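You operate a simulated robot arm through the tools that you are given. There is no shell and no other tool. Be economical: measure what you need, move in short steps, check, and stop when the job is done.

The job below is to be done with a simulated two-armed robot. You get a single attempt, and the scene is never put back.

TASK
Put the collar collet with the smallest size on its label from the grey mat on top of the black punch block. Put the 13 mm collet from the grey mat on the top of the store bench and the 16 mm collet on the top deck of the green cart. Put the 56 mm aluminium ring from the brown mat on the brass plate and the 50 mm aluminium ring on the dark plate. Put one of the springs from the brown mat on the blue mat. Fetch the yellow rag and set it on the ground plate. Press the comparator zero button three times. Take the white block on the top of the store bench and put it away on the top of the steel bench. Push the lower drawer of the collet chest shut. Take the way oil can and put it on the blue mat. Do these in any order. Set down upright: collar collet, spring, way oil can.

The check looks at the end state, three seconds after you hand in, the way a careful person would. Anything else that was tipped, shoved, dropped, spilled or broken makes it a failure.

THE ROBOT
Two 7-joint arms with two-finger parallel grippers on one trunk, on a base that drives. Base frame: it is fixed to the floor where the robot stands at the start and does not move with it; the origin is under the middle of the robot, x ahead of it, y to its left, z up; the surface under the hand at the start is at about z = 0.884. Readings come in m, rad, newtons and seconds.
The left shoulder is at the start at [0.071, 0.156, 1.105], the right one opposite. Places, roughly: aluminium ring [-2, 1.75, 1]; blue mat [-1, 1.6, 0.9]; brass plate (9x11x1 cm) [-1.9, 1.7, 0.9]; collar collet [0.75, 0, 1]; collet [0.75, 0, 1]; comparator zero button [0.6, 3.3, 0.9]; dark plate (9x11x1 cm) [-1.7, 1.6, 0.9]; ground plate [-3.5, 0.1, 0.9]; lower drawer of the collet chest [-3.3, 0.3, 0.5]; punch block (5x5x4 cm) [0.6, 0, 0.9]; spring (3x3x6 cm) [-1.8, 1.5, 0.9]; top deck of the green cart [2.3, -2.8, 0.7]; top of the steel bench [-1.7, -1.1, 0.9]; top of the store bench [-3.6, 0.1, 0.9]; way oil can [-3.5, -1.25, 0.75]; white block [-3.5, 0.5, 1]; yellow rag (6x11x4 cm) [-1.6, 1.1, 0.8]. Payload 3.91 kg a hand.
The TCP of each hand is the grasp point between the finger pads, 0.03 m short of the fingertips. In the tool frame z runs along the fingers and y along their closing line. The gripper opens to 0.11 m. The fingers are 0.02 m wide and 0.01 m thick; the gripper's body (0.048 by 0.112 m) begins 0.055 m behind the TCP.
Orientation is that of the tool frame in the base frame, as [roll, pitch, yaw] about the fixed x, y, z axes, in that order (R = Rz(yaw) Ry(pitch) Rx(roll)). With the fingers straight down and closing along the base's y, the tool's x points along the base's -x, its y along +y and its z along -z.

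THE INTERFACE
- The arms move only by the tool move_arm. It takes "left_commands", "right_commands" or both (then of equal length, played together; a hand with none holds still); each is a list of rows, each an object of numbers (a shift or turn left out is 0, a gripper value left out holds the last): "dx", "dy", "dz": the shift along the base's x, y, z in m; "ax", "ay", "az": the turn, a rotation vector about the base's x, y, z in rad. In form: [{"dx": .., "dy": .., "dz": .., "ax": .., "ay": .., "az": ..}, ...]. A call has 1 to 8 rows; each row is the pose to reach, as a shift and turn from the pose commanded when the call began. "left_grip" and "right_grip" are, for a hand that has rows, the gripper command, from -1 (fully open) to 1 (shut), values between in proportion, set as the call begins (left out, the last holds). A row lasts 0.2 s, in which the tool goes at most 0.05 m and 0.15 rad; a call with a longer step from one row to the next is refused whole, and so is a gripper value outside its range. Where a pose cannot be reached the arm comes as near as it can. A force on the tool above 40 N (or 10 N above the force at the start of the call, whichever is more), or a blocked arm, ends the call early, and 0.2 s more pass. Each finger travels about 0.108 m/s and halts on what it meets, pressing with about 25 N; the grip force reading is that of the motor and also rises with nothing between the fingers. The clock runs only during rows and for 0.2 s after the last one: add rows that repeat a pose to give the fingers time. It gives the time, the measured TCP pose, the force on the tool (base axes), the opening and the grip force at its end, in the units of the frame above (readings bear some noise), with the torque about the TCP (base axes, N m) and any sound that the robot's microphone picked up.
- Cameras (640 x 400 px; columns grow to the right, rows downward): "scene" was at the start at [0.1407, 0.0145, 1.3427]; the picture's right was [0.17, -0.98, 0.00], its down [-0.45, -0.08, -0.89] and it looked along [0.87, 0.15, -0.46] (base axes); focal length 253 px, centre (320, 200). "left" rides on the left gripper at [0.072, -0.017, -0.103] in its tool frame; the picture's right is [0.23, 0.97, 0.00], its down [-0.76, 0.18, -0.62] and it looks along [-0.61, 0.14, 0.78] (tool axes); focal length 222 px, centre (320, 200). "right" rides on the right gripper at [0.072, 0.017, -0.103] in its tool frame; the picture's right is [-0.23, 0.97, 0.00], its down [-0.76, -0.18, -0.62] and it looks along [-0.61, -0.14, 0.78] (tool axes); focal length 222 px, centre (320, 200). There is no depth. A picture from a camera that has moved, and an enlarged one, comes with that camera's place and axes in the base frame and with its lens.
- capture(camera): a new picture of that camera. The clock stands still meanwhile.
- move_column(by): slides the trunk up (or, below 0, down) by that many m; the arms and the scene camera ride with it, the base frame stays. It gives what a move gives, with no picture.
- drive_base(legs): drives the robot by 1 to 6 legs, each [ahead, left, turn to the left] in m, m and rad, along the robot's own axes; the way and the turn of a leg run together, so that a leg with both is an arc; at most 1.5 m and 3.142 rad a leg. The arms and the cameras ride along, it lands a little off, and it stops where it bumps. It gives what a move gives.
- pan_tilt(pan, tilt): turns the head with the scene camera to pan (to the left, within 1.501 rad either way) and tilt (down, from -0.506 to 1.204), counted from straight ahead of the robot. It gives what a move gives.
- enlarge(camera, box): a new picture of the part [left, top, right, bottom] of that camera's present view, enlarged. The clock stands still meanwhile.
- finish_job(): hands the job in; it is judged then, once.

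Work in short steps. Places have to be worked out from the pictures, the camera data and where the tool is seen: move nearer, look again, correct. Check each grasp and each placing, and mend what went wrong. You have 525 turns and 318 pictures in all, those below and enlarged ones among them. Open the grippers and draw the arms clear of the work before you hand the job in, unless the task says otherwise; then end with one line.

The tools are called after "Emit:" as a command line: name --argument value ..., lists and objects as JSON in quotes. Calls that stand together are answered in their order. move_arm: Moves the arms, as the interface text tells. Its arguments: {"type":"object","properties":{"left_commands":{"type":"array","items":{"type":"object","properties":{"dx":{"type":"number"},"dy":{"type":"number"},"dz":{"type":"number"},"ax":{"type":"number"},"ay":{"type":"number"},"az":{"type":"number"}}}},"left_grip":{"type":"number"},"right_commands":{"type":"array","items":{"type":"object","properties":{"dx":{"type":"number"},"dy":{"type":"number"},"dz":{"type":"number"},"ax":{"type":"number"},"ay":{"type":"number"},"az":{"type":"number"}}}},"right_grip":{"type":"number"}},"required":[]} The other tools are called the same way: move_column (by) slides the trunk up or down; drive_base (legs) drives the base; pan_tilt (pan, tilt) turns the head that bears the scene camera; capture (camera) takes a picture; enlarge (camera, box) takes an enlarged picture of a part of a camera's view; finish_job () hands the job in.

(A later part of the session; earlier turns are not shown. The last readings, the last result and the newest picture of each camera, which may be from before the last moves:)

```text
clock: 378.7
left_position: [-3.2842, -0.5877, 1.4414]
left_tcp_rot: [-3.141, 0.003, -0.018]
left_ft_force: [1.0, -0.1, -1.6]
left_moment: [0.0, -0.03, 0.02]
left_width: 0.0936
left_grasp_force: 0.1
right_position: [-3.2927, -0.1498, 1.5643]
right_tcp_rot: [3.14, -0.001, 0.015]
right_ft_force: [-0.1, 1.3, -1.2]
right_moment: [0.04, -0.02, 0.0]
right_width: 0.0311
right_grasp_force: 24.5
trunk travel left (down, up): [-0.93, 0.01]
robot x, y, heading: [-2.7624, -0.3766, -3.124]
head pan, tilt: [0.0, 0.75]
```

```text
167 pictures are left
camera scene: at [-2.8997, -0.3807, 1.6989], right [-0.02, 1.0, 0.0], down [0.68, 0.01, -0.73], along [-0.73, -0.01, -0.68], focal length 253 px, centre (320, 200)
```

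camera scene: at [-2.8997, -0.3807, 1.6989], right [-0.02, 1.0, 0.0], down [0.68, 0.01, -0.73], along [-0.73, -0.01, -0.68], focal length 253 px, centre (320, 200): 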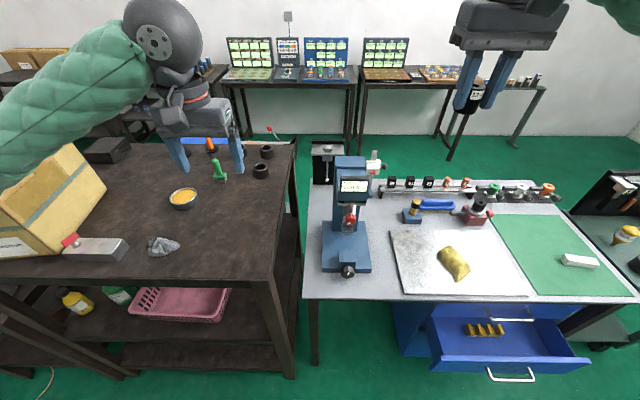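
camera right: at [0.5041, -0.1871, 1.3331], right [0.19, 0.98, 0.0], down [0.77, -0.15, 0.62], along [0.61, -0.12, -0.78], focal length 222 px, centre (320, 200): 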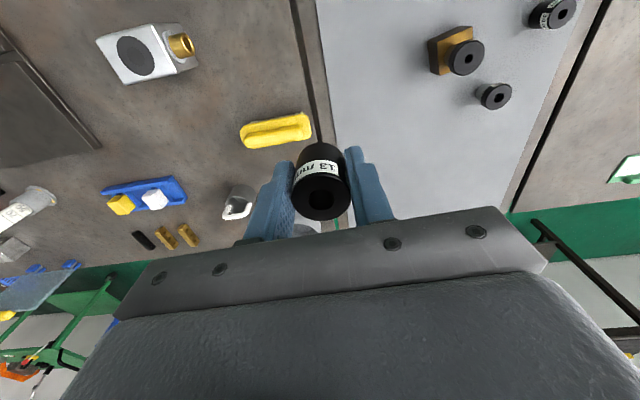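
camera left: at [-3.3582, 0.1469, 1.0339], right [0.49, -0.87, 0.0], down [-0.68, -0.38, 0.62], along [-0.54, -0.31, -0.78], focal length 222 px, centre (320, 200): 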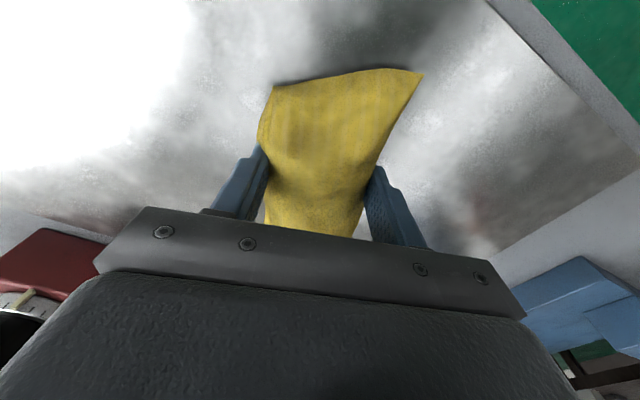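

The press and target strip are clear. The right hand moves over (-3.345, -0.185) and descends to z ≈ 1.0.

Emit:
move_arm --right_commands '[{"dx": -0.026, "dy": -0.018, "dz": -0.02}, {"dx": -0.052, "dy": -0.035, "dz": -0.05}, {"dx": -0.052, "dy": -0.035, "dz": -0.1}, {"dx": -0.052, "dy": -0.035, "dz": -0.15}, {"dx": -0.052, "dy": -0.035, "dz": -0.2}, {"dx": -0.052, "dy": -0.035, "dz": -0.25}, {"dx": -0.052, "dy": -0.035, "dz": -0.3}, {"dx": -0.052, "dy": -0.035, "dz": -0.35}]'

Emit:
move_arm --right_commands '[{"dz": -0.05}, {"dz": -0.1}, {"dz": -0.15}, {"dz": -0.2}]'

Emit:
capture --camera "right"

Emit:
capture --camera "scene"

```text
clock: 380.5
left_position: [-3.2838, -0.5871, 1.4421]
left_tcp_rot: [3.141, 0.003, -0.017]
left_ft_force: [-0.7, 0.0, -0.3]
left_moment: [-0.01, -0.01, 0.01]
left_width: 0.0936
left_grasp_force: 0.1
right_position: [-3.3457, -0.1831, 1.2155]
right_tcp_rot: [-3.14, 0.0, 0.015]
right_ft_force: [0.1, 0.1, -2.0]
right_moment: [-0.01, -0.01, 0.02]
right_width: 0.0311
right_grasp_force: 25.3
trunk travel left (down, up): [-0.93, 0.01]
robot x, y, heading: [-2.7641, -0.3761, -3.128]
head pan, tilt: [0.0, 0.75]
```

```text
clock: 381.5
left_position: [-3.2852, -0.5875, 1.442]
left_tcp_rot: [-3.141, 0.003, -0.017]
left_ft_force: [0.4, 2.0, -0.5]
left_moment: [0.0, 0.0, 0.02]
left_width: 0.0938
left_grasp_force: 0.0
right_position: [-3.346, -0.1835, 1.0131]
right_tcp_rot: [3.14, 0.001, 0.014]
right_ft_force: [0.5, -0.2, -0.4]
right_moment: [-0.02, -0.01, 0.0]
right_width: 0.0312
right_grasp_force: 24.9
trunk travel left (down, up): [-0.93, 0.01]
robot x, y, heading: [-2.7633, -0.3768, -3.125]
head pan, tilt: [0.0, 0.75]
```

```text
166 pictures are left
camera right: at [-3.2734, -0.2005, 1.1172], right [-0.21, -0.98, 0.0], down [-0.76, 0.17, 0.62], along [-0.61, 0.13, -0.78], focal length 222 px, centre (320, 200)
```

right: 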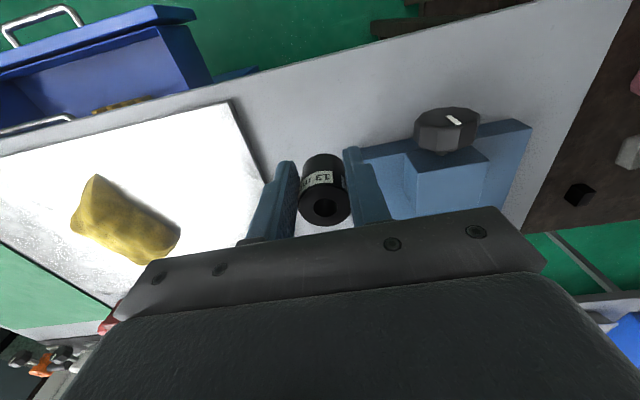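

```text
165 pictures are left
camera scene: at [-2.9004, -0.3805, 1.6989], right [-0.02, 1.0, 0.0], down [0.68, 0.01, -0.73], along [-0.73, -0.01, -0.68], focal length 253 px, centre (320, 200)
```

scene: 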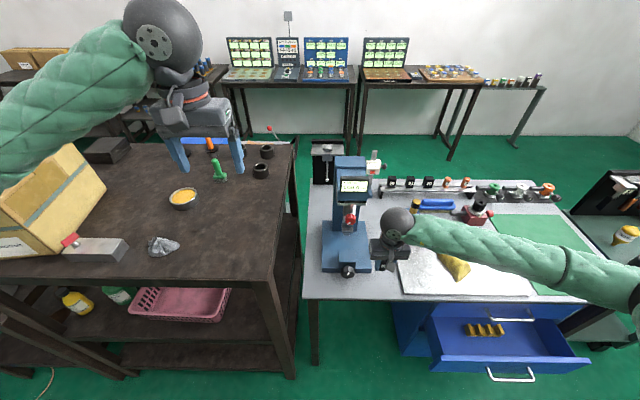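

The landing spot is clear between the slab and press base. I shift 6 mm north and 8 mm toward the front, then lower.

Emit:
move_arm --right_commands '[{"dx": 0.008, "dy": 0.006, "dz": -0.04}, {"dx": 0.008, "dy": 0.006, "dz": -0.075}, {"dx": 0.008, "dy": 0.006, "dz": -0.085}, {"dx": 0.008, "dy": 0.006, "dz": -0.09}, {"dx": 0.008, "dy": 0.006, "dz": -0.094}]'

Emit:
capture --camera "right"

```text
clock: 382.7
left_position: [-3.2842, -0.5882, 1.4422]
left_tcp_rot: [-3.141, 0.003, -0.018]
left_ft_force: [0.6, 0.1, -0.8]
left_moment: [0.0, 0.01, -0.02]
left_width: 0.0936
left_grasp_force: 0.0
right_position: [-3.3364, -0.1774, 0.9209]
right_tcp_rot: [-3.141, -0.001, 0.014]
right_ft_force: [-0.6, 0.0, -1.4]
right_moment: [0.03, -0.07, 0.02]
right_width: 0.0311
right_grasp_force: 25.1
trunk travel left (down, up): [-0.93, 0.01]
robot x, y, heading: [-2.7647, -0.3783, -3.129]
head pan, tilt: [0.0, 0.75]
```

```text
164 pictures are left
camera right: at [-3.2639, -0.1948, 1.0255], right [-0.21, -0.98, 0.0], down [-0.76, 0.17, 0.62], along [-0.61, 0.13, -0.78], focal length 222 px, centre (320, 200)
```

right: 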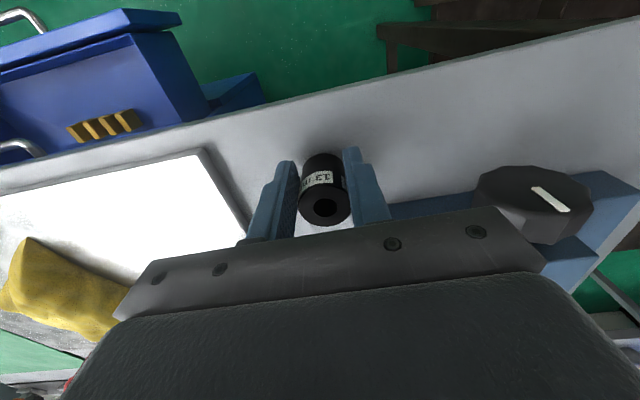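

I lower further in small steps to contact.

Emit:
move_arm --right_commands '[{"dz": -0.004}, {"dz": -0.008}, {"dz": -0.012}]'

```text
clock: 383.5
left_position: [-3.2831, -0.5881, 1.4427]
left_tcp_rot: [3.141, 0.003, -0.017]
left_ft_force: [0.5, -1.5, 0.4]
left_moment: [0.04, 0.02, 0.0]
left_width: 0.0937
left_grasp_force: 0.1
right_position: [-3.3355, -0.1785, 0.9089]
right_tcp_rot: [-3.141, 0.003, 0.015]
right_ft_force: [-3.3, 2.1, 13.5]
right_moment: [0.17, 0.0, 0.18]
right_width: 0.0312
right_grasp_force: 25.1
trunk travel left (down, up): [-0.93, 0.01]
robot x, y, heading: [-2.7644, -0.3764, -3.122]
head pan, tilt: [0.0, 0.75]
```

Contact at 13 N. I open just enough and rise.

Emit:
move_arm --right_commands '[{}, {}, {}]' --right_grip 0.1

Emit:
move_arm --right_commands '[{"dz": 0.03}, {"dz": 0.07}, {"dz": 0.11}, {"dz": 0.15}, {"dz": 0.19}, {"dz": 0.23}, {"dz": 0.27}, {"dz": 0.31}]'

Emit:
capture --camera "right"

Emit:
enlarge --camera "scene" --box '[300, 160, 480, 320]'

```text
clock: 384.3
left_position: [-3.2832, -0.5872, 1.4415]
left_tcp_rot: [-3.141, 0.003, -0.017]
left_ft_force: [0.1, 0.1, 0.3]
left_moment: [-0.01, 0.02, -0.01]
left_width: 0.0935
left_grasp_force: 0.0
right_position: [-3.3358, -0.1798, 0.9091]
right_tcp_rot: [-3.14, 0.003, 0.011]
right_ft_force: [2.1, 3.0, 19.6]
right_moment: [-0.43, -0.2, 0.16]
right_width: 0.048
right_grasp_force: 0.1
trunk travel left (down, up): [-0.93, 0.01]
robot x, y, heading: [-2.7631, -0.3776, -3.131]
head pan, tilt: [0.0, 0.75]
```

```text
clock: 386.1
left_position: [-3.2831, -0.5879, 1.4411]
left_tcp_rot: [-3.141, 0.002, -0.018]
left_ft_force: [0.3, 0.0, 0.1]
left_moment: [-0.02, 0.03, -0.03]
left_width: 0.0938
left_grasp_force: 0.0
right_position: [-3.3366, -0.1792, 1.2208]
right_tcp_rot: [-3.141, 0.0, 0.014]
right_ft_force: [-0.3, -1.0, -0.2]
right_moment: [0.0, 0.0, 0.01]
right_width: 0.0498
right_grasp_force: 0.0
trunk travel left (down, up): [-0.93, 0.01]
robot x, y, heading: [-2.7665, -0.3789, -3.124]
head pan, tilt: [0.0, 0.75]
```

```text
163 pictures are left
camera right: at [-3.2641, -0.1957, 1.3248], right [-0.21, -0.98, 0.0], down [-0.76, 0.17, 0.62], along [-0.61, 0.13, -0.78], focal length 222 px, centre (320, 200)
```

right: 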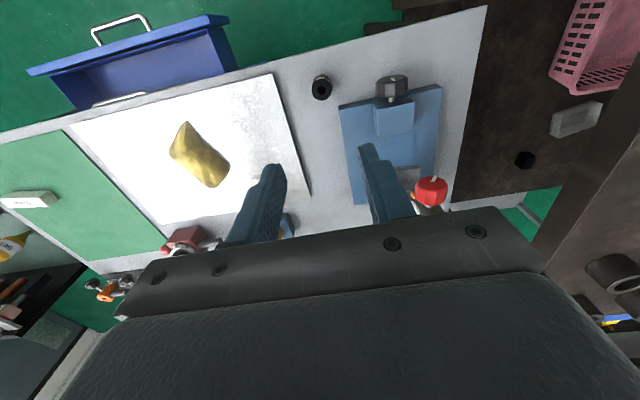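

```text
2.50 times, centred on (390, 240) of scene
camera zoom: at [-2.8993, -0.3817, 1.6988], right [-0.02, 1.0, 0.0], down [0.68, 0.01, -0.73], along [-0.73, -0.01, -0.68], focal length 632 px, centre (145, 100)
```

zoom: 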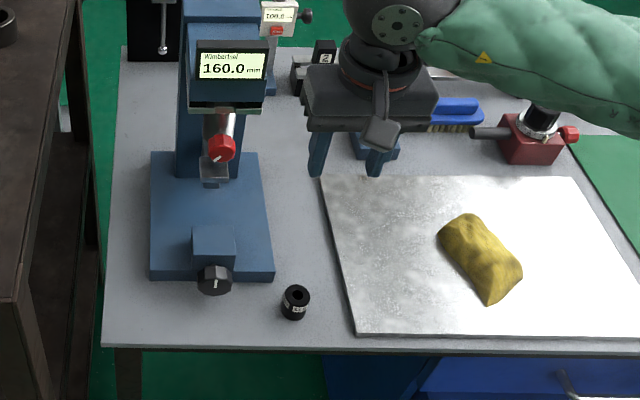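

The 13 mm collet stands on the bench top. Next the white block at about (-3.45, 0.57): I raise the right hand and drive back north 0.85 m.

Emit:
move_arm --right_commands '[{"dx": 0.03, "dz": 0.04}, {"dx": 0.06, "dz": 0.08}, {"dx": 0.09, "dz": 0.12}, {"dx": 0.11, "dz": 0.16}, {"dx": 0.13, "dz": 0.2}]' --right_grip -0.5

Emit:
drive_base --legs '[[-0.05, -0.83, 0]]'

Emit:
capture --camera "scene"

```text
clock: 387.3
left_position: [-3.2836, -0.5882, 1.4413]
left_tcp_rot: [3.141, 0.004, -0.017]
left_ft_force: [-0.1, -0.2, -0.2]
left_moment: [-0.01, -0.01, -0.03]
left_width: 0.0936
left_grasp_force: 0.1
right_position: [-3.2128, -0.1783, 1.4211]
right_tcp_rot: [3.141, 0.0, 0.012]
right_ft_force: [-0.4, -0.1, -0.2]
right_moment: [-0.03, 0.0, 0.0]
right_width: 0.0823
right_grasp_force: 0.0
right hand out of reach, approached as far as the arm can: row 5
trunk travel left (down, up): [-0.93, 0.01]
robot x, y, heading: [-2.7632, -0.3772, -3.124]
head pan, tilt: [0.0, 0.75]
```

```text
clock: 391.9
left_position: [-3.2494, 0.2701, 1.4412]
left_tcp_rot: [3.141, 0.003, -0.01]
left_ft_force: [-0.2, 0.2, 0.4]
left_moment: [-0.01, -0.02, 0.02]
left_width: 0.0932
left_grasp_force: 0.1
right_position: [-3.1802, 0.6796, 1.4208]
right_tcp_rot: [3.141, -0.001, 0.02]
right_ft_force: [1.2, -0.3, 0.2]
right_moment: [0.01, -0.01, -0.02]
right_width: 0.0825
right_grasp_force: 0.1
trunk travel left (down, up): [-0.93, 0.01]
robot x, y, heading: [-2.7305, 0.4822, -3.118]
head pan, tilt: [0.0, 0.75]
```

```text
161 pictures are left
camera scene: at [-2.8659, 0.4785, 1.6988], right [-0.02, 1.0, 0.0], down [0.68, 0.02, -0.73], along [-0.73, -0.02, -0.68], focal length 253 px, centre (320, 200)
```

scene: 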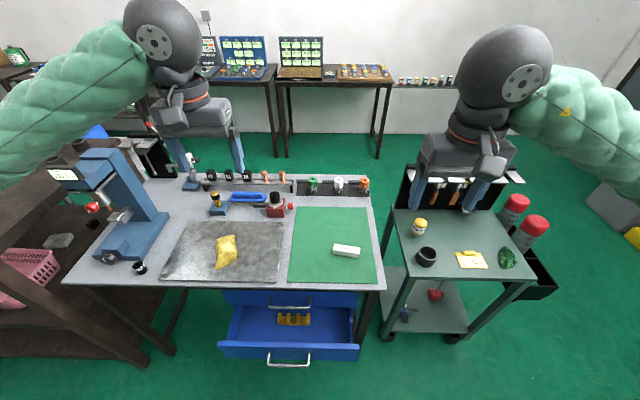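

The block is at (-3.448, 0.563), with its long axis mostly along y. I swing the right hand aside and rotate the left hand 1.7 rad so it can close across the block.

Emit:
move_arm --left_commands '[{"az": -0.145, "dx": -0.01, "dy": 0.02}, {"az": -0.29, "dx": -0.02, "dy": 0.04}, {"az": -0.435, "dx": -0.03, "dy": 0.06}, {"az": -0.58, "dx": -0.04, "dy": 0.08}, {"az": -0.725, "dx": -0.06, "dy": 0.11}, {"az": -0.87, "dx": -0.08, "dy": 0.14}, {"az": -1.015, "dx": -0.1, "dy": 0.17}, {"az": -1.16, "dx": -0.12, "dy": 0.2}]' --right_commands '[{"dy": 0.03}, {"dy": 0.06}, {"dy": 0.09}, {"dy": 0.12}, {"dy": 0.15}, {"dy": 0.15}, {"dy": 0.15}, {"dy": 0.15}]'

Emit:
move_arm --left_commands '[{"az": -0.14, "dx": -0.02, "dy": 0.02, "dz": -0.03}, {"az": -0.28, "dx": -0.04, "dy": 0.04, "dz": -0.06}, {"az": -0.42, "dx": -0.06, "dy": 0.06, "dz": -0.1}, {"az": -0.55, "dx": -0.08, "dy": 0.09, "dz": -0.13}, {"az": -0.55, "dx": -0.08, "dy": 0.09, "dz": -0.18}, {"az": -0.55, "dx": -0.08, "dy": 0.09, "dz": -0.23}]'

Emit:
capture --camera "left"

Emit:
capture --camera "scene"

```text
clock: 393.7
left_position: [-3.371, 0.4717, 1.442]
left_tcp_rot: [3.14, 0.002, -1.171]
left_ft_force: [-0.5, 0.4, -0.7]
left_moment: [-0.01, -0.03, -0.02]
left_width: 0.0935
left_grasp_force: 0.0
right_position: [-3.1817, 0.8302, 1.4216]
right_tcp_rot: [3.139, 0.001, 0.021]
right_ft_force: [-0.7, 0.2, -0.1]
right_moment: [-0.01, 0.03, -0.04]
right_width: 0.0826
right_grasp_force: 0.1
trunk travel left (down, up): [-0.93, 0.01]
robot x, y, heading: [-2.7307, 0.4836, -3.122]
head pan, tilt: [0.0, 0.75]
```

```text
clock: 395.1
left_position: [-3.447, 0.5578, 1.2121]
left_tcp_rot: [3.141, 0.006, -1.72]
left_ft_force: [-0.1, -1.0, 0.0]
left_moment: [0.0, 0.01, 0.0]
left_width: 0.0935
left_grasp_force: 0.1
right_position: [-3.1808, 0.8284, 1.4219]
right_tcp_rot: [-3.14, 0.0, 0.019]
right_ft_force: [0.3, -0.6, 0.4]
right_moment: [0.03, -0.04, -0.02]
right_width: 0.0825
right_grasp_force: 0.1
trunk travel left (down, up): [-0.93, 0.01]
robot x, y, heading: [-2.7322, 0.4842, -3.117]
head pan, tilt: [0.0, 0.75]
```

```text
160 pictures are left
camera left: at [-3.4414, 0.4853, 1.3153], right [-1.0, -0.08, 0.0], down [-0.06, 0.78, 0.63], along [-0.05, 0.63, -0.78], focal length 222 px, centre (320, 200)
```

left: 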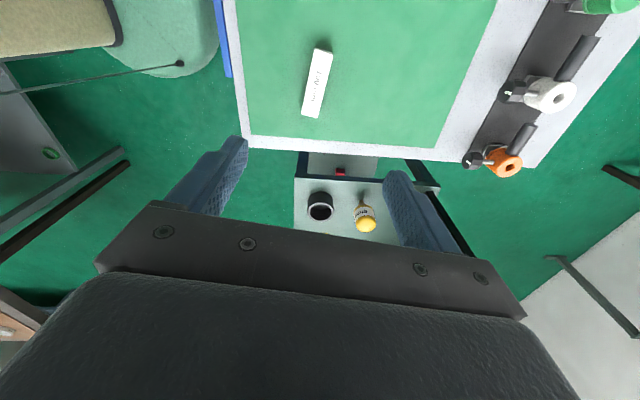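

```text
159 pictures are left
camera scene: at [-2.8662, 0.478, 1.699], right [-0.02, 1.0, 0.0], down [0.68, 0.02, -0.73], along [-0.73, -0.02, -0.68], focal length 253 px, centre (320, 200)
```

scene: 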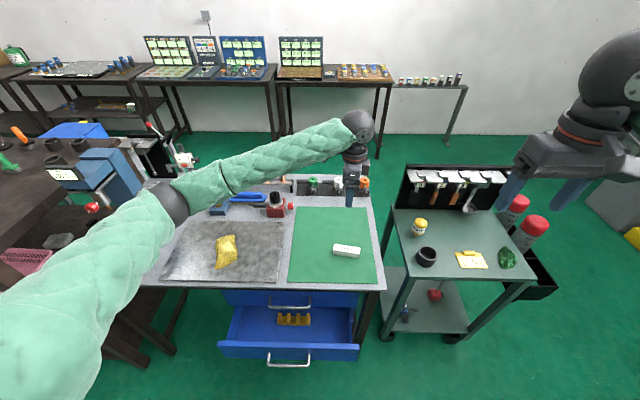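

The block's centre is (-3.444, 0.566) and its alignment with the hand is within about 3°. I descend in two stages.

Emit:
move_arm --left_commands '[{"dx": 0.003, "dy": 0.008, "dz": -0.045}, {"dx": 0.003, "dy": 0.008, "dz": -0.09}, {"dx": 0.003, "dy": 0.008, "dz": -0.135}, {"dx": 0.003, "dy": 0.008, "dz": -0.18}, {"dx": 0.003, "dy": 0.008, "dz": -0.22}]'

Emit:
capture --camera "left"

Emit:
capture --camera "scene"

```text
clock: 396.3
left_position: [-3.4469, 0.5664, 0.9927]
left_tcp_rot: [-3.141, 0.004, -1.721]
left_ft_force: [0.4, -0.5, 0.7]
left_moment: [-0.01, 0.0, 0.0]
left_width: 0.0934
left_grasp_force: 0.1
right_position: [-3.1814, 0.8277, 1.4212]
right_tcp_rot: [-3.141, 0.0, 0.02]
right_ft_force: [-0.4, -0.1, 0.0]
right_moment: [0.02, -0.03, -0.03]
right_width: 0.0824
right_grasp_force: 0.2
trunk travel left (down, up): [-0.93, 0.01]
robot x, y, heading: [-2.732, 0.4849, -3.122]
head pan, tilt: [0.0, 0.75]
```

```text
158 pictures are left
camera left: at [-3.4404, 0.4927, 1.0962], right [-1.0, -0.08, 0.0], down [-0.06, 0.78, 0.63], along [-0.05, 0.62, -0.78], focal length 222 px, centre (320, 200)
```

left: 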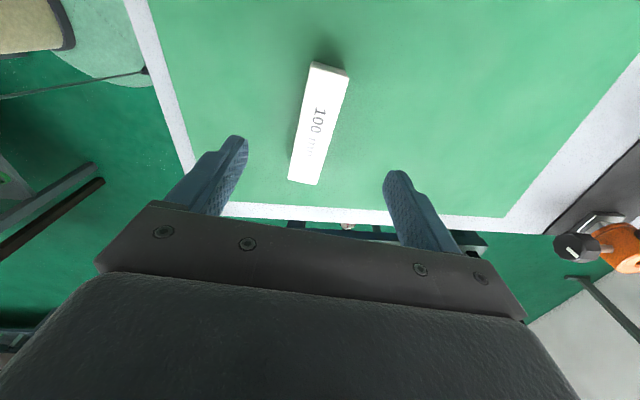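

```text
157 pictures are left
camera scene: at [-2.8662, 0.4791, 1.6989], right [-0.02, 1.0, 0.0], down [0.68, 0.02, -0.73], along [-0.73, -0.02, -0.68], focal length 253 px, centre (320, 200)
```

scene: 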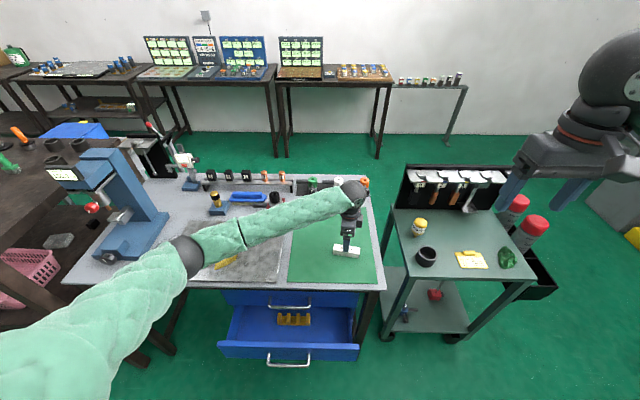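

The alignment is good. I descend to z = 0.917, close and lift.

Emit:
move_arm --left_commands '[{"dx": 0.004, "dy": 0.002, "dz": -0.04}, {"dx": 0.004, "dy": 0.002, "dz": -0.065}, {"dx": 0.004, "dy": 0.002, "dz": -0.076}]'

Emit:
move_arm --left_commands '[{}, {}, {}, {}, {}]' --left_grip 1

Emit:
move_arm --left_commands '[{"dz": 0.04}, {"dz": 0.08}, {"dz": 0.12}, {"dz": 0.16}, {"dz": 0.2}, {"dz": 0.24}, {"dz": 0.28}, {"dz": 0.32}]'

Emit:
capture --camera "left"

```text
clock: 397.1
left_position: [-3.4426, 0.5698, 0.915]
left_tcp_rot: [-3.142, 0.004, -1.722]
left_ft_force: [-0.2, 0.4, 0.2]
left_moment: [0.01, 0.0, 0.01]
left_width: 0.0937
left_grasp_force: 0.1
right_position: [-3.181, 0.8277, 1.4219]
right_tcp_rot: [-3.14, 0.001, 0.021]
right_ft_force: [0.0, 0.0, -0.6]
right_moment: [-0.07, -0.01, -0.04]
right_width: 0.0824
right_grasp_force: 0.1
trunk travel left (down, up): [-0.93, 0.01]
robot x, y, heading: [-2.7319, 0.4815, -3.121]
head pan, tilt: [0.0, 0.75]
```

```text
clock: 398.3
left_position: [-3.4427, 0.5702, 0.9161]
left_tcp_rot: [-3.142, 0.002, -1.721]
left_ft_force: [1.2, 0.9, 0.7]
left_moment: [0.11, -0.02, -0.08]
left_width: 0.0297
left_grasp_force: 24.8
right_position: [-3.1798, 0.8285, 1.4219]
right_tcp_rot: [-3.141, -0.001, 0.02]
right_ft_force: [-0.3, -0.3, 0.1]
right_moment: [0.0, 0.0, 0.0]
right_width: 0.0823
right_grasp_force: 0.0
trunk travel left (down, up): [-0.93, 0.01]
robot x, y, heading: [-2.7319, 0.4851, -3.117]
head pan, tilt: [0.0, 0.75]
```

```text
clock: 400.1
left_position: [-3.4441, 0.5727, 1.2371]
left_tcp_rot: [-3.139, 0.003, -1.721]
left_ft_force: [0.4, 0.2, -4.1]
left_moment: [0.02, -0.02, 0.0]
left_width: 0.03
left_grasp_force: 24.9
right_position: [-3.1797, 0.829, 1.4215]
right_tcp_rot: [3.141, 0.0, 0.018]
right_ft_force: [0.1, 0.7, 0.2]
right_moment: [0.03, -0.03, 0.0]
right_width: 0.0825
right_grasp_force: 0.2
trunk travel left (down, up): [-0.93, 0.01]
robot x, y, heading: [-2.7332, 0.485, -3.121]
head pan, tilt: [0.0, 0.75]
```

```text
156 pictures are left
camera left: at [-3.4385, 0.4991, 1.3402], right [-1.0, -0.08, 0.0], down [-0.06, 0.78, 0.63], along [-0.05, 0.62, -0.78], focal length 222 px, centre (320, 200)
```

left: 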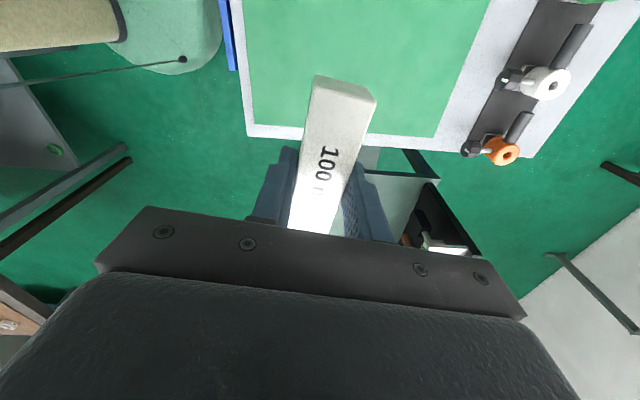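

The white block is held. Before pushing the drawer I fold the left arm back in, undoing its rotation.

Emit:
move_arm --left_commands '[{"az": 0.14, "dx": 0.02, "dy": -0.02, "dz": 0.03}, {"az": 0.28, "dx": 0.04, "dy": -0.05, "dz": 0.06}, {"az": 0.42, "dx": 0.06, "dy": -0.08, "dz": 0.09}, {"az": 0.56, "dx": 0.08, "dy": -0.11, "dz": 0.11}, {"az": 0.7, "dx": 0.1, "dy": -0.14, "dz": 0.13}, {"az": 0.84, "dx": 0.12, "dy": -0.17, "dz": 0.15}, {"az": 0.98, "dx": 0.14, "dy": -0.2, "dz": 0.17}, {"az": 1.12, "dx": 0.16, "dy": -0.23, "dz": 0.18}]'

Emit:
move_arm --left_commands '[{"az": 0.15, "dx": 0.01, "dy": -0.02}, {"az": 0.3, "dx": 0.02, "dy": -0.04}, {"az": 0.45, "dx": 0.03, "dy": -0.06}, {"az": 0.6, "dx": 0.04, "dy": -0.08}]' --right_commands '[{"dy": -0.03}, {"dy": -0.06}, {"dy": -0.09}, {"dy": -0.12}]' --right_grip 1

Emit:
drive_base --legs '[[-0.4, 0.28, 0]]'

Emit:
capture --camera "scene"

```text
clock: 401.9
left_position: [-3.2827, 0.3385, 1.4165]
left_tcp_rot: [-3.141, 0.004, -0.599]
left_ft_force: [-0.3, -0.7, -3.4]
left_moment: [0.02, 0.0, 0.04]
left_width: 0.0299
left_grasp_force: 24.8
right_position: [-3.1799, 0.8265, 1.4216]
right_tcp_rot: [-3.14, -0.002, 0.018]
right_ft_force: [-0.2, -1.0, 0.2]
right_moment: [0.02, -0.01, -0.02]
right_width: 0.0825
right_grasp_force: 0.1
trunk travel left (down, up): [-0.93, 0.01]
robot x, y, heading: [-2.7348, 0.4829, -3.128]
head pan, tilt: [0.0, 0.75]
```

```text
clock: 402.9
left_position: [-3.2456, 0.2585, 1.4141]
left_tcp_rot: [-3.138, 0.002, -0.001]
left_ft_force: [-0.2, -1.0, -3.9]
left_moment: [0.02, 0.01, 0.0]
left_width: 0.0298
left_grasp_force: 24.9
right_position: [-3.1813, 0.7074, 1.4222]
right_tcp_rot: [-3.138, -0.004, 0.02]
right_ft_force: [0.0, 0.0, 0.0]
right_moment: [0.05, 0.0, 0.0]
right_width: 0.0
right_grasp_force: 24.8
trunk travel left (down, up): [-0.93, 0.01]
robot x, y, heading: [-2.7332, 0.4866, -3.126]
head pan, tilt: [0.0, 0.75]
```

```text
clock: 405.8
left_position: [-2.8376, -0.0135, 1.416]
left_tcp_rot: [3.14, 0.002, 0.0]
left_ft_force: [-0.4, 0.0, -3.2]
left_moment: [0.03, 0.02, 0.0]
left_width: 0.0298
left_grasp_force: 25.4
right_position: [-2.7759, 0.4365, 1.4222]
right_tcp_rot: [3.142, -0.003, 0.017]
right_ft_force: [-0.4, 0.2, -0.7]
right_moment: [0.0, 0.01, -0.01]
right_width: 0.0001
right_grasp_force: 25.2
trunk travel left (down, up): [-0.93, 0.01]
robot x, y, heading: [-2.3251, 0.2123, -3.119]
head pan, tilt: [0.0, 0.75]
```

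```text
155 pictures are left
camera scene: at [-2.4604, 0.2058, 1.6987], right [-0.02, 1.0, 0.0], down [0.68, 0.01, -0.73], along [-0.73, -0.02, -0.68], focal length 253 px, centre (320, 200)
```

scene: 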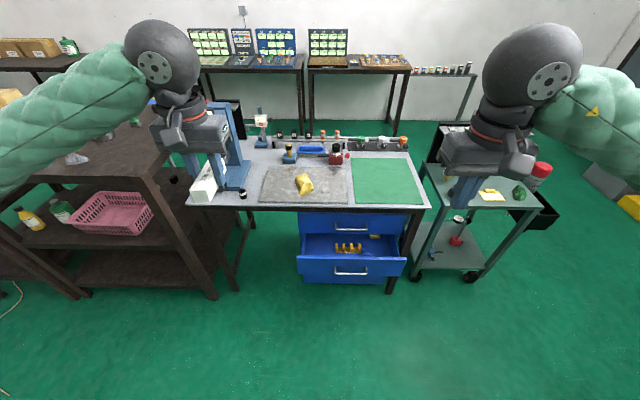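

It's clear in front. I lower the trunk by 0.6 so the right hand can push the drawer.

Emit:
move_column --by -0.6

Emit:
move_arm --right_commands '[{"ay": 0.13, "dx": -0.01}, {"ay": 0.26, "dx": -0.02, "dz": -0.02}, {"ay": 0.39, "dx": -0.03, "dz": -0.05}, {"ay": 0.52, "dx": -0.05, "dz": -0.08}, {"ay": 0.65, "dx": -0.07, "dz": -0.11}, {"ay": 0.78, "dx": -0.09, "dz": -0.14}, {"ay": 0.91, "dx": -0.11, "dz": -0.17}, {"ay": 1.04, "dx": -0.13, "dz": -0.2}]'

Emit:
pan_tilt --pan -0.2 --tilt 0.6

Emit:
capture --camera "scene"

Emit:
capture --camera "right"

```text
refused: -0.6 is not a number from -0.4 to 0.4
```

```text
clock: 407.6
left_position: [-2.8375, -0.0137, 1.4157]
left_tcp_rot: [-3.141, 0.002, 0.0]
left_ft_force: [0.3, -0.4, -3.2]
left_moment: [-0.01, 0.0, 0.01]
left_width: 0.0299
left_grasp_force: 24.9
right_position: [-2.9238, 0.4299, 1.2369]
right_tcp_rot: [-3.117, 0.906, 0.034]
right_ft_force: [0.0, -0.5, 0.3]
right_moment: [-0.02, -0.01, -0.01]
right_width: 0.0001
right_grasp_force: 25.4
right hand out of reach, approached as far as the arm can: row 1, 2, 3, 4, 5, 6, 7, 8
trunk travel left (down, up): [-0.93, 0.01]
robot x, y, heading: [-2.3247, 0.2095, -3.119]
head pan, tilt: [0.0, 0.75]
```

```text
clock: 408.3
left_position: [-2.8366, -0.0136, 1.4152]
left_tcp_rot: [-3.141, 0.004, 0.0]
left_ft_force: [0.1, 0.5, -3.2]
left_moment: [0.01, -0.01, 0.0]
left_width: 0.03
left_grasp_force: 24.9
right_position: [-2.9243, 0.4301, 1.2378]
right_tcp_rot: [-3.115, 0.908, 0.032]
right_ft_force: [-0.6, 0.7, 0.5]
right_moment: [-0.01, -0.01, 0.01]
right_width: 0.0001
right_grasp_force: 25.5
trunk travel left (down, up): [-0.93, 0.01]
robot x, y, heading: [-2.3226, 0.2052, -3.118]
head pan, tilt: [-0.201, 0.6]
```

```text
154 pictures are left
camera scene: at [-2.4638, 0.2224, 1.7116], right [0.18, 0.98, 0.0], down [0.56, -0.1, -0.82], along [-0.81, 0.15, -0.57], focal length 253 px, centre (320, 200)
```

scene: 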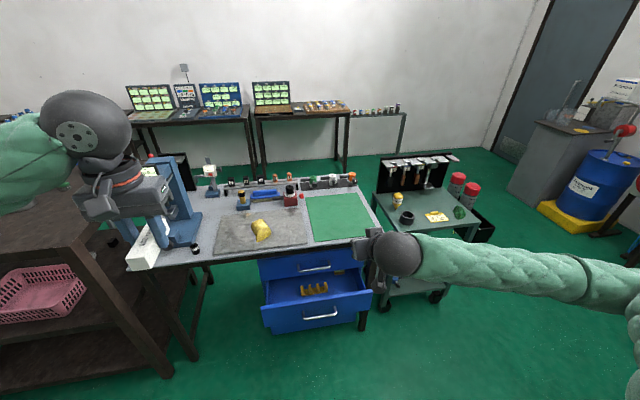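

```text
153 pictures are left
camera right: at [-2.7989, 0.414, 1.2447], right [-0.13, -0.98, 0.16], down [0.02, 0.16, 0.99], along [-0.99, 0.13, 0.0], focal length 222 px, centre (320, 200)
```

right: 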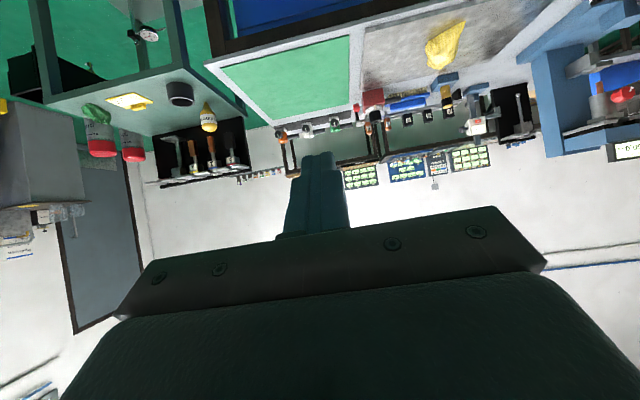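

The hand is tilted. The trunk only moves 0.4 per call, so I lower it in two steps.

Emit:
move_column --by -0.4

Emit:
move_column --by -0.15

Emit:
capture --camera "right"

Emit:
capture --camera "scene"

```text
clock: 412.1
left_position: [-2.8356, -0.0135, 1.0157]
left_tcp_rot: [-3.141, 0.003, -0.002]
left_ft_force: [-0.5, 1.0, -3.9]
left_moment: [0.03, 0.0, -0.02]
left_width: 0.0299
left_grasp_force: 24.6
right_position: [-2.9244, 0.4299, 0.8375]
right_tcp_rot: [-3.118, 0.907, 0.032]
right_ft_force: [0.2, 0.4, 0.0]
right_moment: [0.0, -0.01, 0.01]
right_width: 0.0
right_grasp_force: 24.7
trunk travel left (down, up): [-0.53, 0.41]
robot x, y, heading: [-2.3264, 0.2089, -3.117]
head pan, tilt: [-0.201, 0.6]
```

```text
clock: 413.9
left_position: [-2.8374, -0.0131, 0.8665]
left_tcp_rot: [3.14, 0.004, 0.0]
left_ft_force: [0.4, -0.5, -3.6]
left_moment: [0.03, 0.03, -0.04]
left_width: 0.0301
left_grasp_force: 24.7
right_position: [-2.9242, 0.4305, 0.6873]
right_tcp_rot: [-3.116, 0.907, 0.032]
right_ft_force: [0.3, 0.4, 0.0]
right_moment: [0.01, -0.01, 0.01]
right_width: 0.0001
right_grasp_force: 25.0
trunk travel left (down, up): [-0.38, 0.56]
robot x, y, heading: [-2.328, 0.21, -3.118]
head pan, tilt: [-0.201, 0.6]
```

```text
152 pictures are left
camera right: at [-2.7984, 0.4142, 0.695], right [-0.13, -0.98, 0.16], down [0.02, 0.16, 0.99], along [-0.99, 0.13, 0.0], focal length 222 px, centre (320, 200)
```

right: 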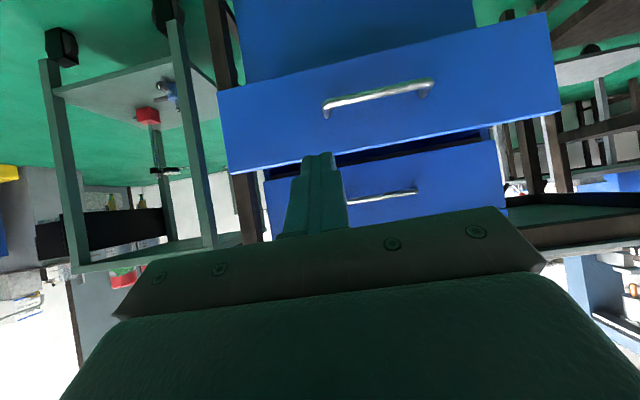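

```text
151 pictures are left
camera scene: at [-2.4632, 0.2227, 1.1619], right [0.18, 0.98, 0.0], down [0.56, -0.1, -0.82], along [-0.81, 0.15, -0.57], focal length 253 px, centre (320, 200)
```

scene: 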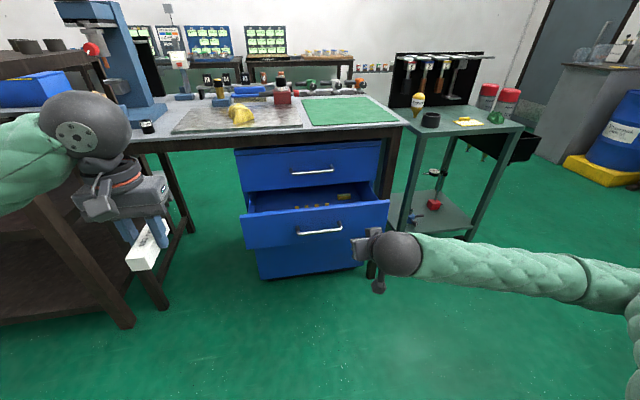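

The front panel of the open lower drawer is near x = -3.20, z 0.47–0.61, y 0.08–0.60. I bring the closed right fingertips up to it beside the handle, at y ≈ 0.52.

Emit:
move_arm --right_commands '[{"dx": -0.03, "dy": 0.015, "dz": -0.017}, {"dx": -0.06, "dy": 0.03, "dz": -0.034}, {"dx": -0.09, "dy": 0.045, "dz": -0.051}, {"dx": -0.12, "dy": 0.06, "dz": -0.068}, {"dx": -0.15, "dy": 0.075, "dz": -0.085}, {"dx": -0.18, "dy": 0.09, "dz": -0.1}]'

Emit:
capture --camera "right"

Emit:
capture --camera "scene"

```text
clock: 415.3
left_position: [-2.8366, -0.0129, 0.8644]
left_tcp_rot: [-3.141, 0.003, -0.001]
left_ft_force: [-0.7, -0.3, -2.8]
left_moment: [-0.02, 0.01, 0.01]
left_width: 0.0301
left_grasp_force: 24.6
right_position: [-3.1049, 0.5203, 0.5854]
right_tcp_rot: [-3.116, 0.906, 0.032]
right_ft_force: [0.4, -0.1, 0.5]
right_moment: [-0.04, 0.03, 0.01]
right_width: 0.0001
right_grasp_force: 25.0
trunk travel left (down, up): [-0.38, 0.56]
robot x, y, heading: [-2.3256, 0.2124, -3.12]
head pan, tilt: [-0.201, 0.6]
```

```text
150 pictures are left
camera right: at [-2.979, 0.5048, 0.5927], right [-0.13, -0.98, 0.16], down [0.02, 0.16, 0.99], along [-0.99, 0.13, 0.0], focal length 222 px, centre (320, 200)
```

right: 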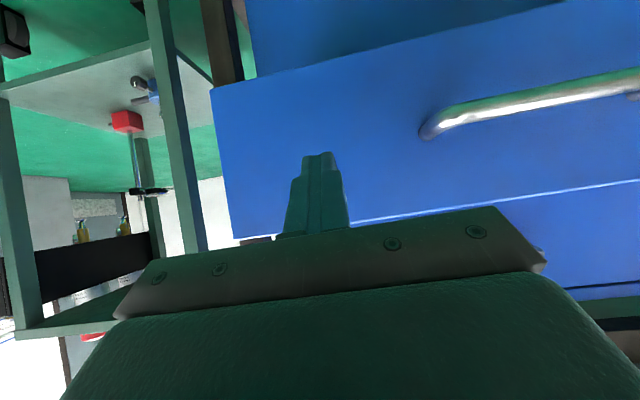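

```text
149 pictures are left
camera scene: at [-2.4636, 0.2229, 1.1617], right [0.18, 0.98, 0.0], down [0.56, -0.1, -0.82], along [-0.81, 0.15, -0.57], focal length 253 px, centre (320, 200)
```

scene: 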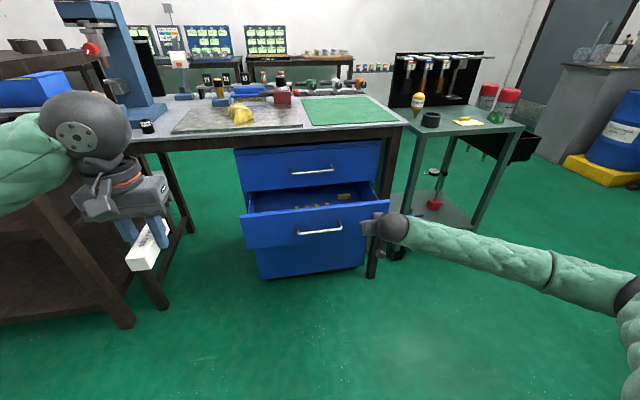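

The fingertips face the panel beside the handle. I push in −x.

Emit:
move_arm --right_commands '[{"dx": -0.03}, {"dx": -0.06}, {"dx": -0.085}, {"dx": -0.105}, {"dx": -0.125}, {"dx": -0.145}]'

Emit:
capture --camera "scene"

```text
clock: 416.7
left_position: [-2.8371, -0.014, 0.8653]
left_tcp_rot: [3.142, 0.003, 0.0]
left_ft_force: [0.0, 0.0, -3.7]
left_moment: [0.01, 0.03, 0.0]
left_width: 0.03
left_grasp_force: 24.4
right_position: [-3.2475, 0.5198, 0.5853]
right_tcp_rot: [-3.116, 0.906, 0.033]
right_ft_force: [0.2, 0.2, -0.5]
right_moment: [-0.01, 0.04, 0.01]
right_width: 0.0001
right_grasp_force: 25.1
trunk travel left (down, up): [-0.38, 0.56]
robot x, y, heading: [-2.3263, 0.2093, -3.118]
head pan, tilt: [-0.201, 0.6]
```

```text
148 pictures are left
camera scene: at [-2.4637, 0.2226, 1.1616], right [0.18, 0.98, 0.0], down [0.56, -0.1, -0.82], along [-0.81, 0.15, -0.57], focal length 253 px, centre (320, 200)
```

scene: 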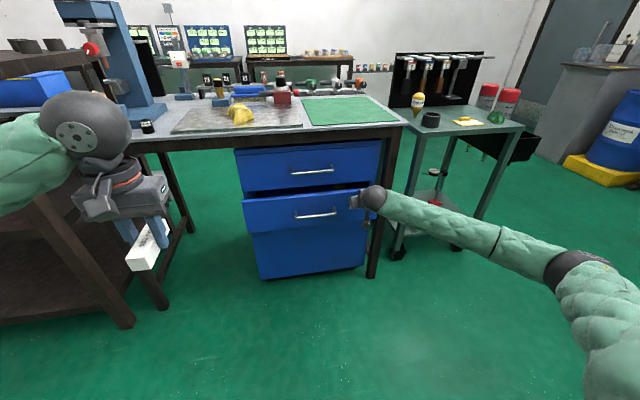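

The drawer is moving in. I keep pushing until it resists.

Emit:
move_arm --right_commands '[{"dx": -0.02}, {"dx": -0.04}, {"dx": -0.06}, {"dx": -0.08}, {"dx": -0.1}]'

Emit:
capture --camera "scene"

```text
clock: 417.7
left_position: [-2.8372, -0.0123, 0.8653]
left_tcp_rot: [-3.141, 0.0, 0.001]
left_ft_force: [-0.5, -0.6, -3.7]
left_moment: [-0.04, 0.01, -0.05]
left_width: 0.0298
left_grasp_force: 24.9
right_position: [-3.3159, 0.519, 0.5853]
right_tcp_rot: [-3.119, 0.902, 0.03]
right_ft_force: [18.5, -0.7, 7.0]
right_moment: [-0.03, -0.04, -0.03]
right_width: 0.0
right_grasp_force: 24.6
trunk travel left (down, up): [-0.38, 0.56]
robot x, y, heading: [-2.3258, 0.2075, -3.12]
head pan, tilt: [-0.201, 0.6]
stopped in row 4 (right hand): the force on the tool passed its limit at 90 N (the readings are from after the stop); the commanded pose is now the measured one
```

```text
147 pictures are left
camera scene: at [-2.4629, 0.223, 1.1619], right [0.18, 0.98, 0.0], down [0.56, -0.1, -0.82], along [-0.81, 0.15, -0.57], focal length 253 px, centre (320, 200)
```

scene: 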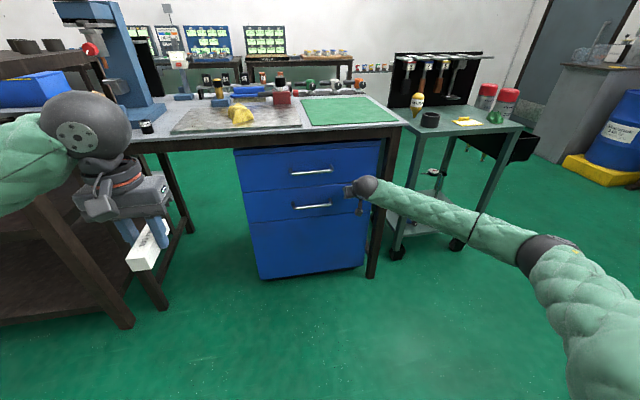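

The drawer hit its stop, flush with the upper one. I withdraw the hand and verify.

Emit:
move_arm --right_commands '[{"dx": 0.04}, {"dx": 0.08}, {"dx": 0.12}, {"dx": 0.16}, {"dx": 0.2, "dz": 0.02}, {"dx": 0.24, "dz": 0.04}, {"dx": 0.28, "dz": 0.06}, {"dx": 0.32, "dy": -0.02, "dz": 0.08}]'

Emit:
enlarge --camera "scene" --box '[220, 130, 420, 290]'

```text
clock: 419.5
left_position: [-2.838, -0.0128, 0.8666]
left_tcp_rot: [-3.141, 0.002, -0.002]
left_ft_force: [0.4, -0.5, -3.3]
left_moment: [0.02, 0.0, 0.0]
left_width: 0.0299
left_grasp_force: 25.3
right_position: [-2.9947, 0.4998, 0.6667]
right_tcp_rot: [-3.119, 0.901, 0.032]
right_ft_force: [-0.6, 0.0, 0.4]
right_moment: [0.01, 0.01, 0.0]
right_width: 0.0
right_grasp_force: 25.1
trunk travel left (down, up): [-0.38, 0.56]
robot x, y, heading: [-2.3242, 0.2084, -3.121]
head pan, tilt: [-0.201, 0.6]
```

```text
2.50 times, centred on (320, 210) of scene
camera zoom: at [-2.4632, 0.2228, 1.1617], right [0.18, 0.98, 0.0], down [0.56, -0.1, -0.82], along [-0.81, 0.15, -0.57], focal length 632 px, centre (320, 175)
```

zoom: 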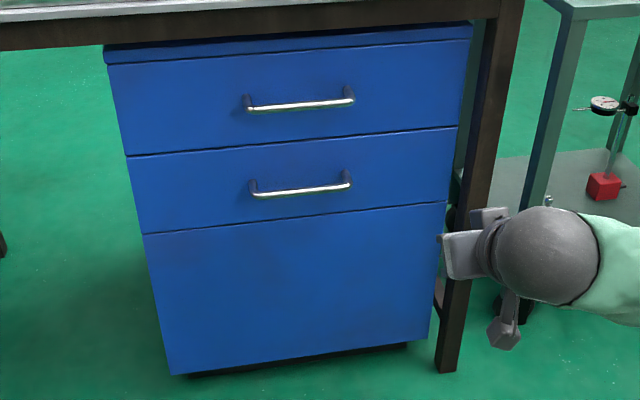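

The lower drawer is shut. Next I place the white block on the steel bench: raise the trunk, straighten the right hand, and drive there.

Emit:
move_column --by 0.4

Emit:
move_column --by 0.14

Emit:
move_arm --right_commands '[{"ay": -0.12, "dx": 0.02, "dz": 0.02}, {"ay": -0.24, "dx": 0.04, "dz": 0.04}, {"ay": -0.36, "dx": 0.06, "dz": 0.06}, {"ay": -0.48, "dx": 0.08, "dz": 0.08}, {"ay": -0.6, "dx": 0.1, "dz": 0.1}, {"ay": -0.72, "dx": 0.12, "dz": 0.12}, {"ay": -0.84, "dx": 0.14, "dz": 0.14}, {"ay": -0.9, "dx": 0.15, "dz": 0.16}]'

Emit:
pan_tilt --pan 0.9 --tilt 0.5

Emit:
capture --camera "scene"

```text
clock: 423.3
left_position: [-2.8383, -0.0135, 1.2665]
left_tcp_rot: [-3.141, 0.004, -0.001]
left_ft_force: [-0.3, 0.4, -4.2]
left_moment: [-0.02, 0.0, -0.03]
left_width: 0.0301
left_grasp_force: 24.8
right_position: [-2.9961, 0.4999, 1.0665]
right_tcp_rot: [-3.118, 0.901, 0.03]
right_ft_force: [-1.2, 0.3, 0.2]
right_moment: [0.02, 0.0, 0.03]
right_width: 0.0
right_grasp_force: 24.9
trunk travel left (down, up): [-0.78, 0.16]
robot x, y, heading: [-2.3236, 0.2062, -3.12]
head pan, tilt: [-0.201, 0.6]
```

```text
clock: 425.0
left_position: [-2.837, -0.0123, 1.406]
left_tcp_rot: [3.142, 0.004, -0.001]
left_ft_force: [-0.4, -0.2, -4.0]
left_moment: [0.0, 0.03, 0.02]
left_width: 0.03
left_grasp_force: 25.4
right_position: [-2.9959, 0.4998, 1.2063]
right_tcp_rot: [-3.12, 0.902, 0.029]
right_ft_force: [0.0, 0.3, -0.2]
right_moment: [0.02, 0.03, -0.04]
right_width: 0.0
right_grasp_force: 25.1
trunk travel left (down, up): [-0.92, 0.02]
robot x, y, heading: [-2.3281, 0.2109, -3.116]
head pan, tilt: [-0.201, 0.6]
```

```text
clock: 426.8
left_position: [-2.8373, -0.0121, 1.405]
left_tcp_rot: [3.142, 0.004, -0.001]
left_ft_force: [0.6, 0.0, -3.0]
left_moment: [0.03, 0.0, 0.01]
left_width: 0.0298
left_grasp_force: 25.6
right_position: [-2.8459, 0.498, 1.3674]
right_tcp_rot: [-3.141, 0.0, 0.02]
right_ft_force: [-0.3, -0.7, 0.2]
right_moment: [0.0, -0.02, 0.02]
right_width: 0.0001
right_grasp_force: 24.7
trunk travel left (down, up): [-0.92, 0.02]
robot x, y, heading: [-2.3273, 0.2117, -3.124]
head pan, tilt: [-0.201, 0.6]
```

```text
clock: 428.1
left_position: [-2.8376, -0.0125, 1.4049]
left_tcp_rot: [3.141, 0.004, -0.002]
left_ft_force: [0.5, -0.7, -3.7]
left_moment: [0.01, 0.04, 0.04]
left_width: 0.03
left_grasp_force: 24.7
right_position: [-2.8467, 0.4997, 1.3659]
right_tcp_rot: [-3.141, 0.004, 0.019]
right_ft_force: [-0.3, 0.3, -0.4]
right_moment: [0.02, 0.0, -0.02]
right_width: 0.0001
right_grasp_force: 25.2
trunk travel left (down, up): [-0.92, 0.02]
robot x, y, heading: [-2.3257, 0.2054, -3.118]
head pan, tilt: [0.901, 0.499]
```

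```text
145 pictures are left
camera scene: at [-2.4318, 0.1348, 1.7108], right [-0.8, 0.61, 0.0], down [0.29, 0.38, -0.88], along [-0.53, -0.7, -0.48], focal length 253 px, centre (320, 200)
```

scene: 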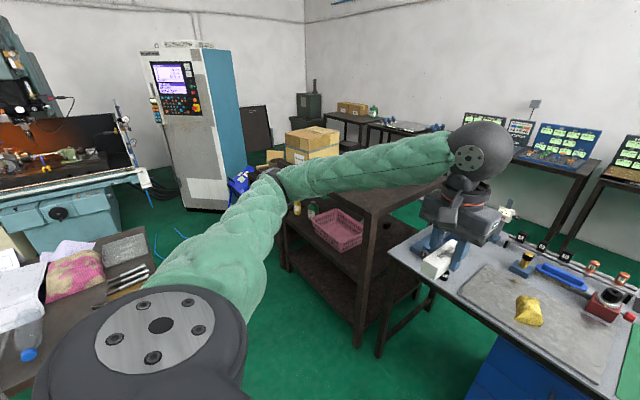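

I turn to face south and move in front of the steel bench.

Emit:
drive_base --legs '[[0, 0, 1.55], [0.35, 0.35, 0]]'

Emit:
pan_tilt --pan 0.1 --tilt 0.75

Emit:
capture --camera "scene"

```text
clock: 434.8
left_position: [-1.7861, -0.6734, 1.4046]
left_tcp_rot: [3.141, 0.004, 1.515]
left_ft_force: [-0.2, 0.4, -3.9]
left_moment: [0.0, 0.01, -0.03]
left_width: 0.03
left_grasp_force: 24.5
right_position: [-2.2978, -0.6546, 1.3667]
right_tcp_rot: [-3.141, 0.003, 1.536]
right_ft_force: [0.0, -0.4, 0.0]
right_moment: [0.02, 0.01, 0.01]
right_width: 0.0
right_grasp_force: 25.1
trunk travel left (down, up): [-0.92, 0.02]
robot x, y, heading: [-1.9806, -0.1495, -1.608]
head pan, tilt: [0.901, 0.499]
```

```text
clock: 435.9
left_position: [-1.7865, -0.6735, 1.4062]
left_tcp_rot: [3.141, 0.004, 1.515]
left_ft_force: [0.1, 0.4, -2.8]
left_moment: [-0.01, -0.01, -0.02]
left_width: 0.0296
left_grasp_force: 24.8
right_position: [-2.2969, -0.6541, 1.3669]
right_tcp_rot: [-3.141, 0.003, 1.535]
right_ft_force: [0.1, 0.3, -0.3]
right_moment: [-0.03, 0.04, -0.01]
right_width: 0.0002
right_grasp_force: 24.7
trunk travel left (down, up): [-0.92, 0.02]
robot x, y, heading: [-1.9764, -0.15, -1.611]
head pan, tilt: [0.099, 0.75]
```

```text
144 pictures are left
camera scene: at [-1.9763, -0.2846, 1.6889], right [-1.0, -0.07, 0.0], down [-0.05, 0.68, -0.73], along [0.05, -0.73, -0.68], focal length 253 px, centre (320, 200)
```

scene: 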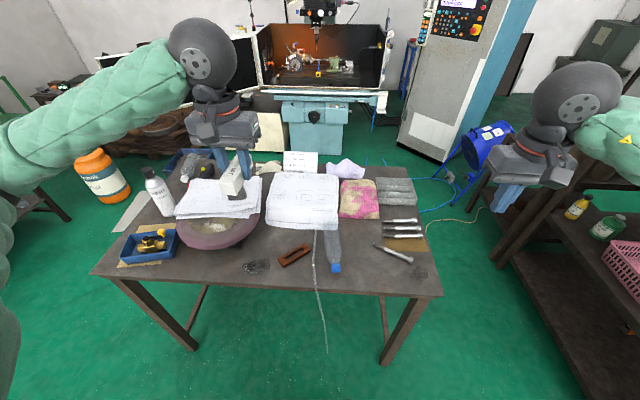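

Emit:
enlarge --camera "scene" --box '[90, 160, 450, 310]'

```text
1.78 times, centred on (270, 235) of scene
camera zoom: at [-1.9763, -0.2846, 1.6889], right [-1.0, -0.07, 0.0], down [-0.05, 0.68, -0.73], along [0.05, -0.73, -0.68], focal length 449 px, centre (409, 138)
```

zoom: 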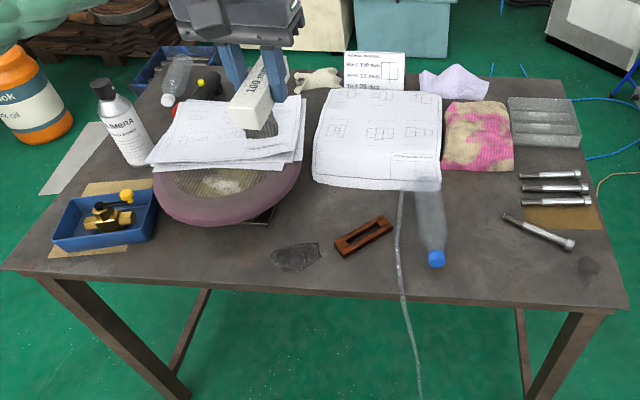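

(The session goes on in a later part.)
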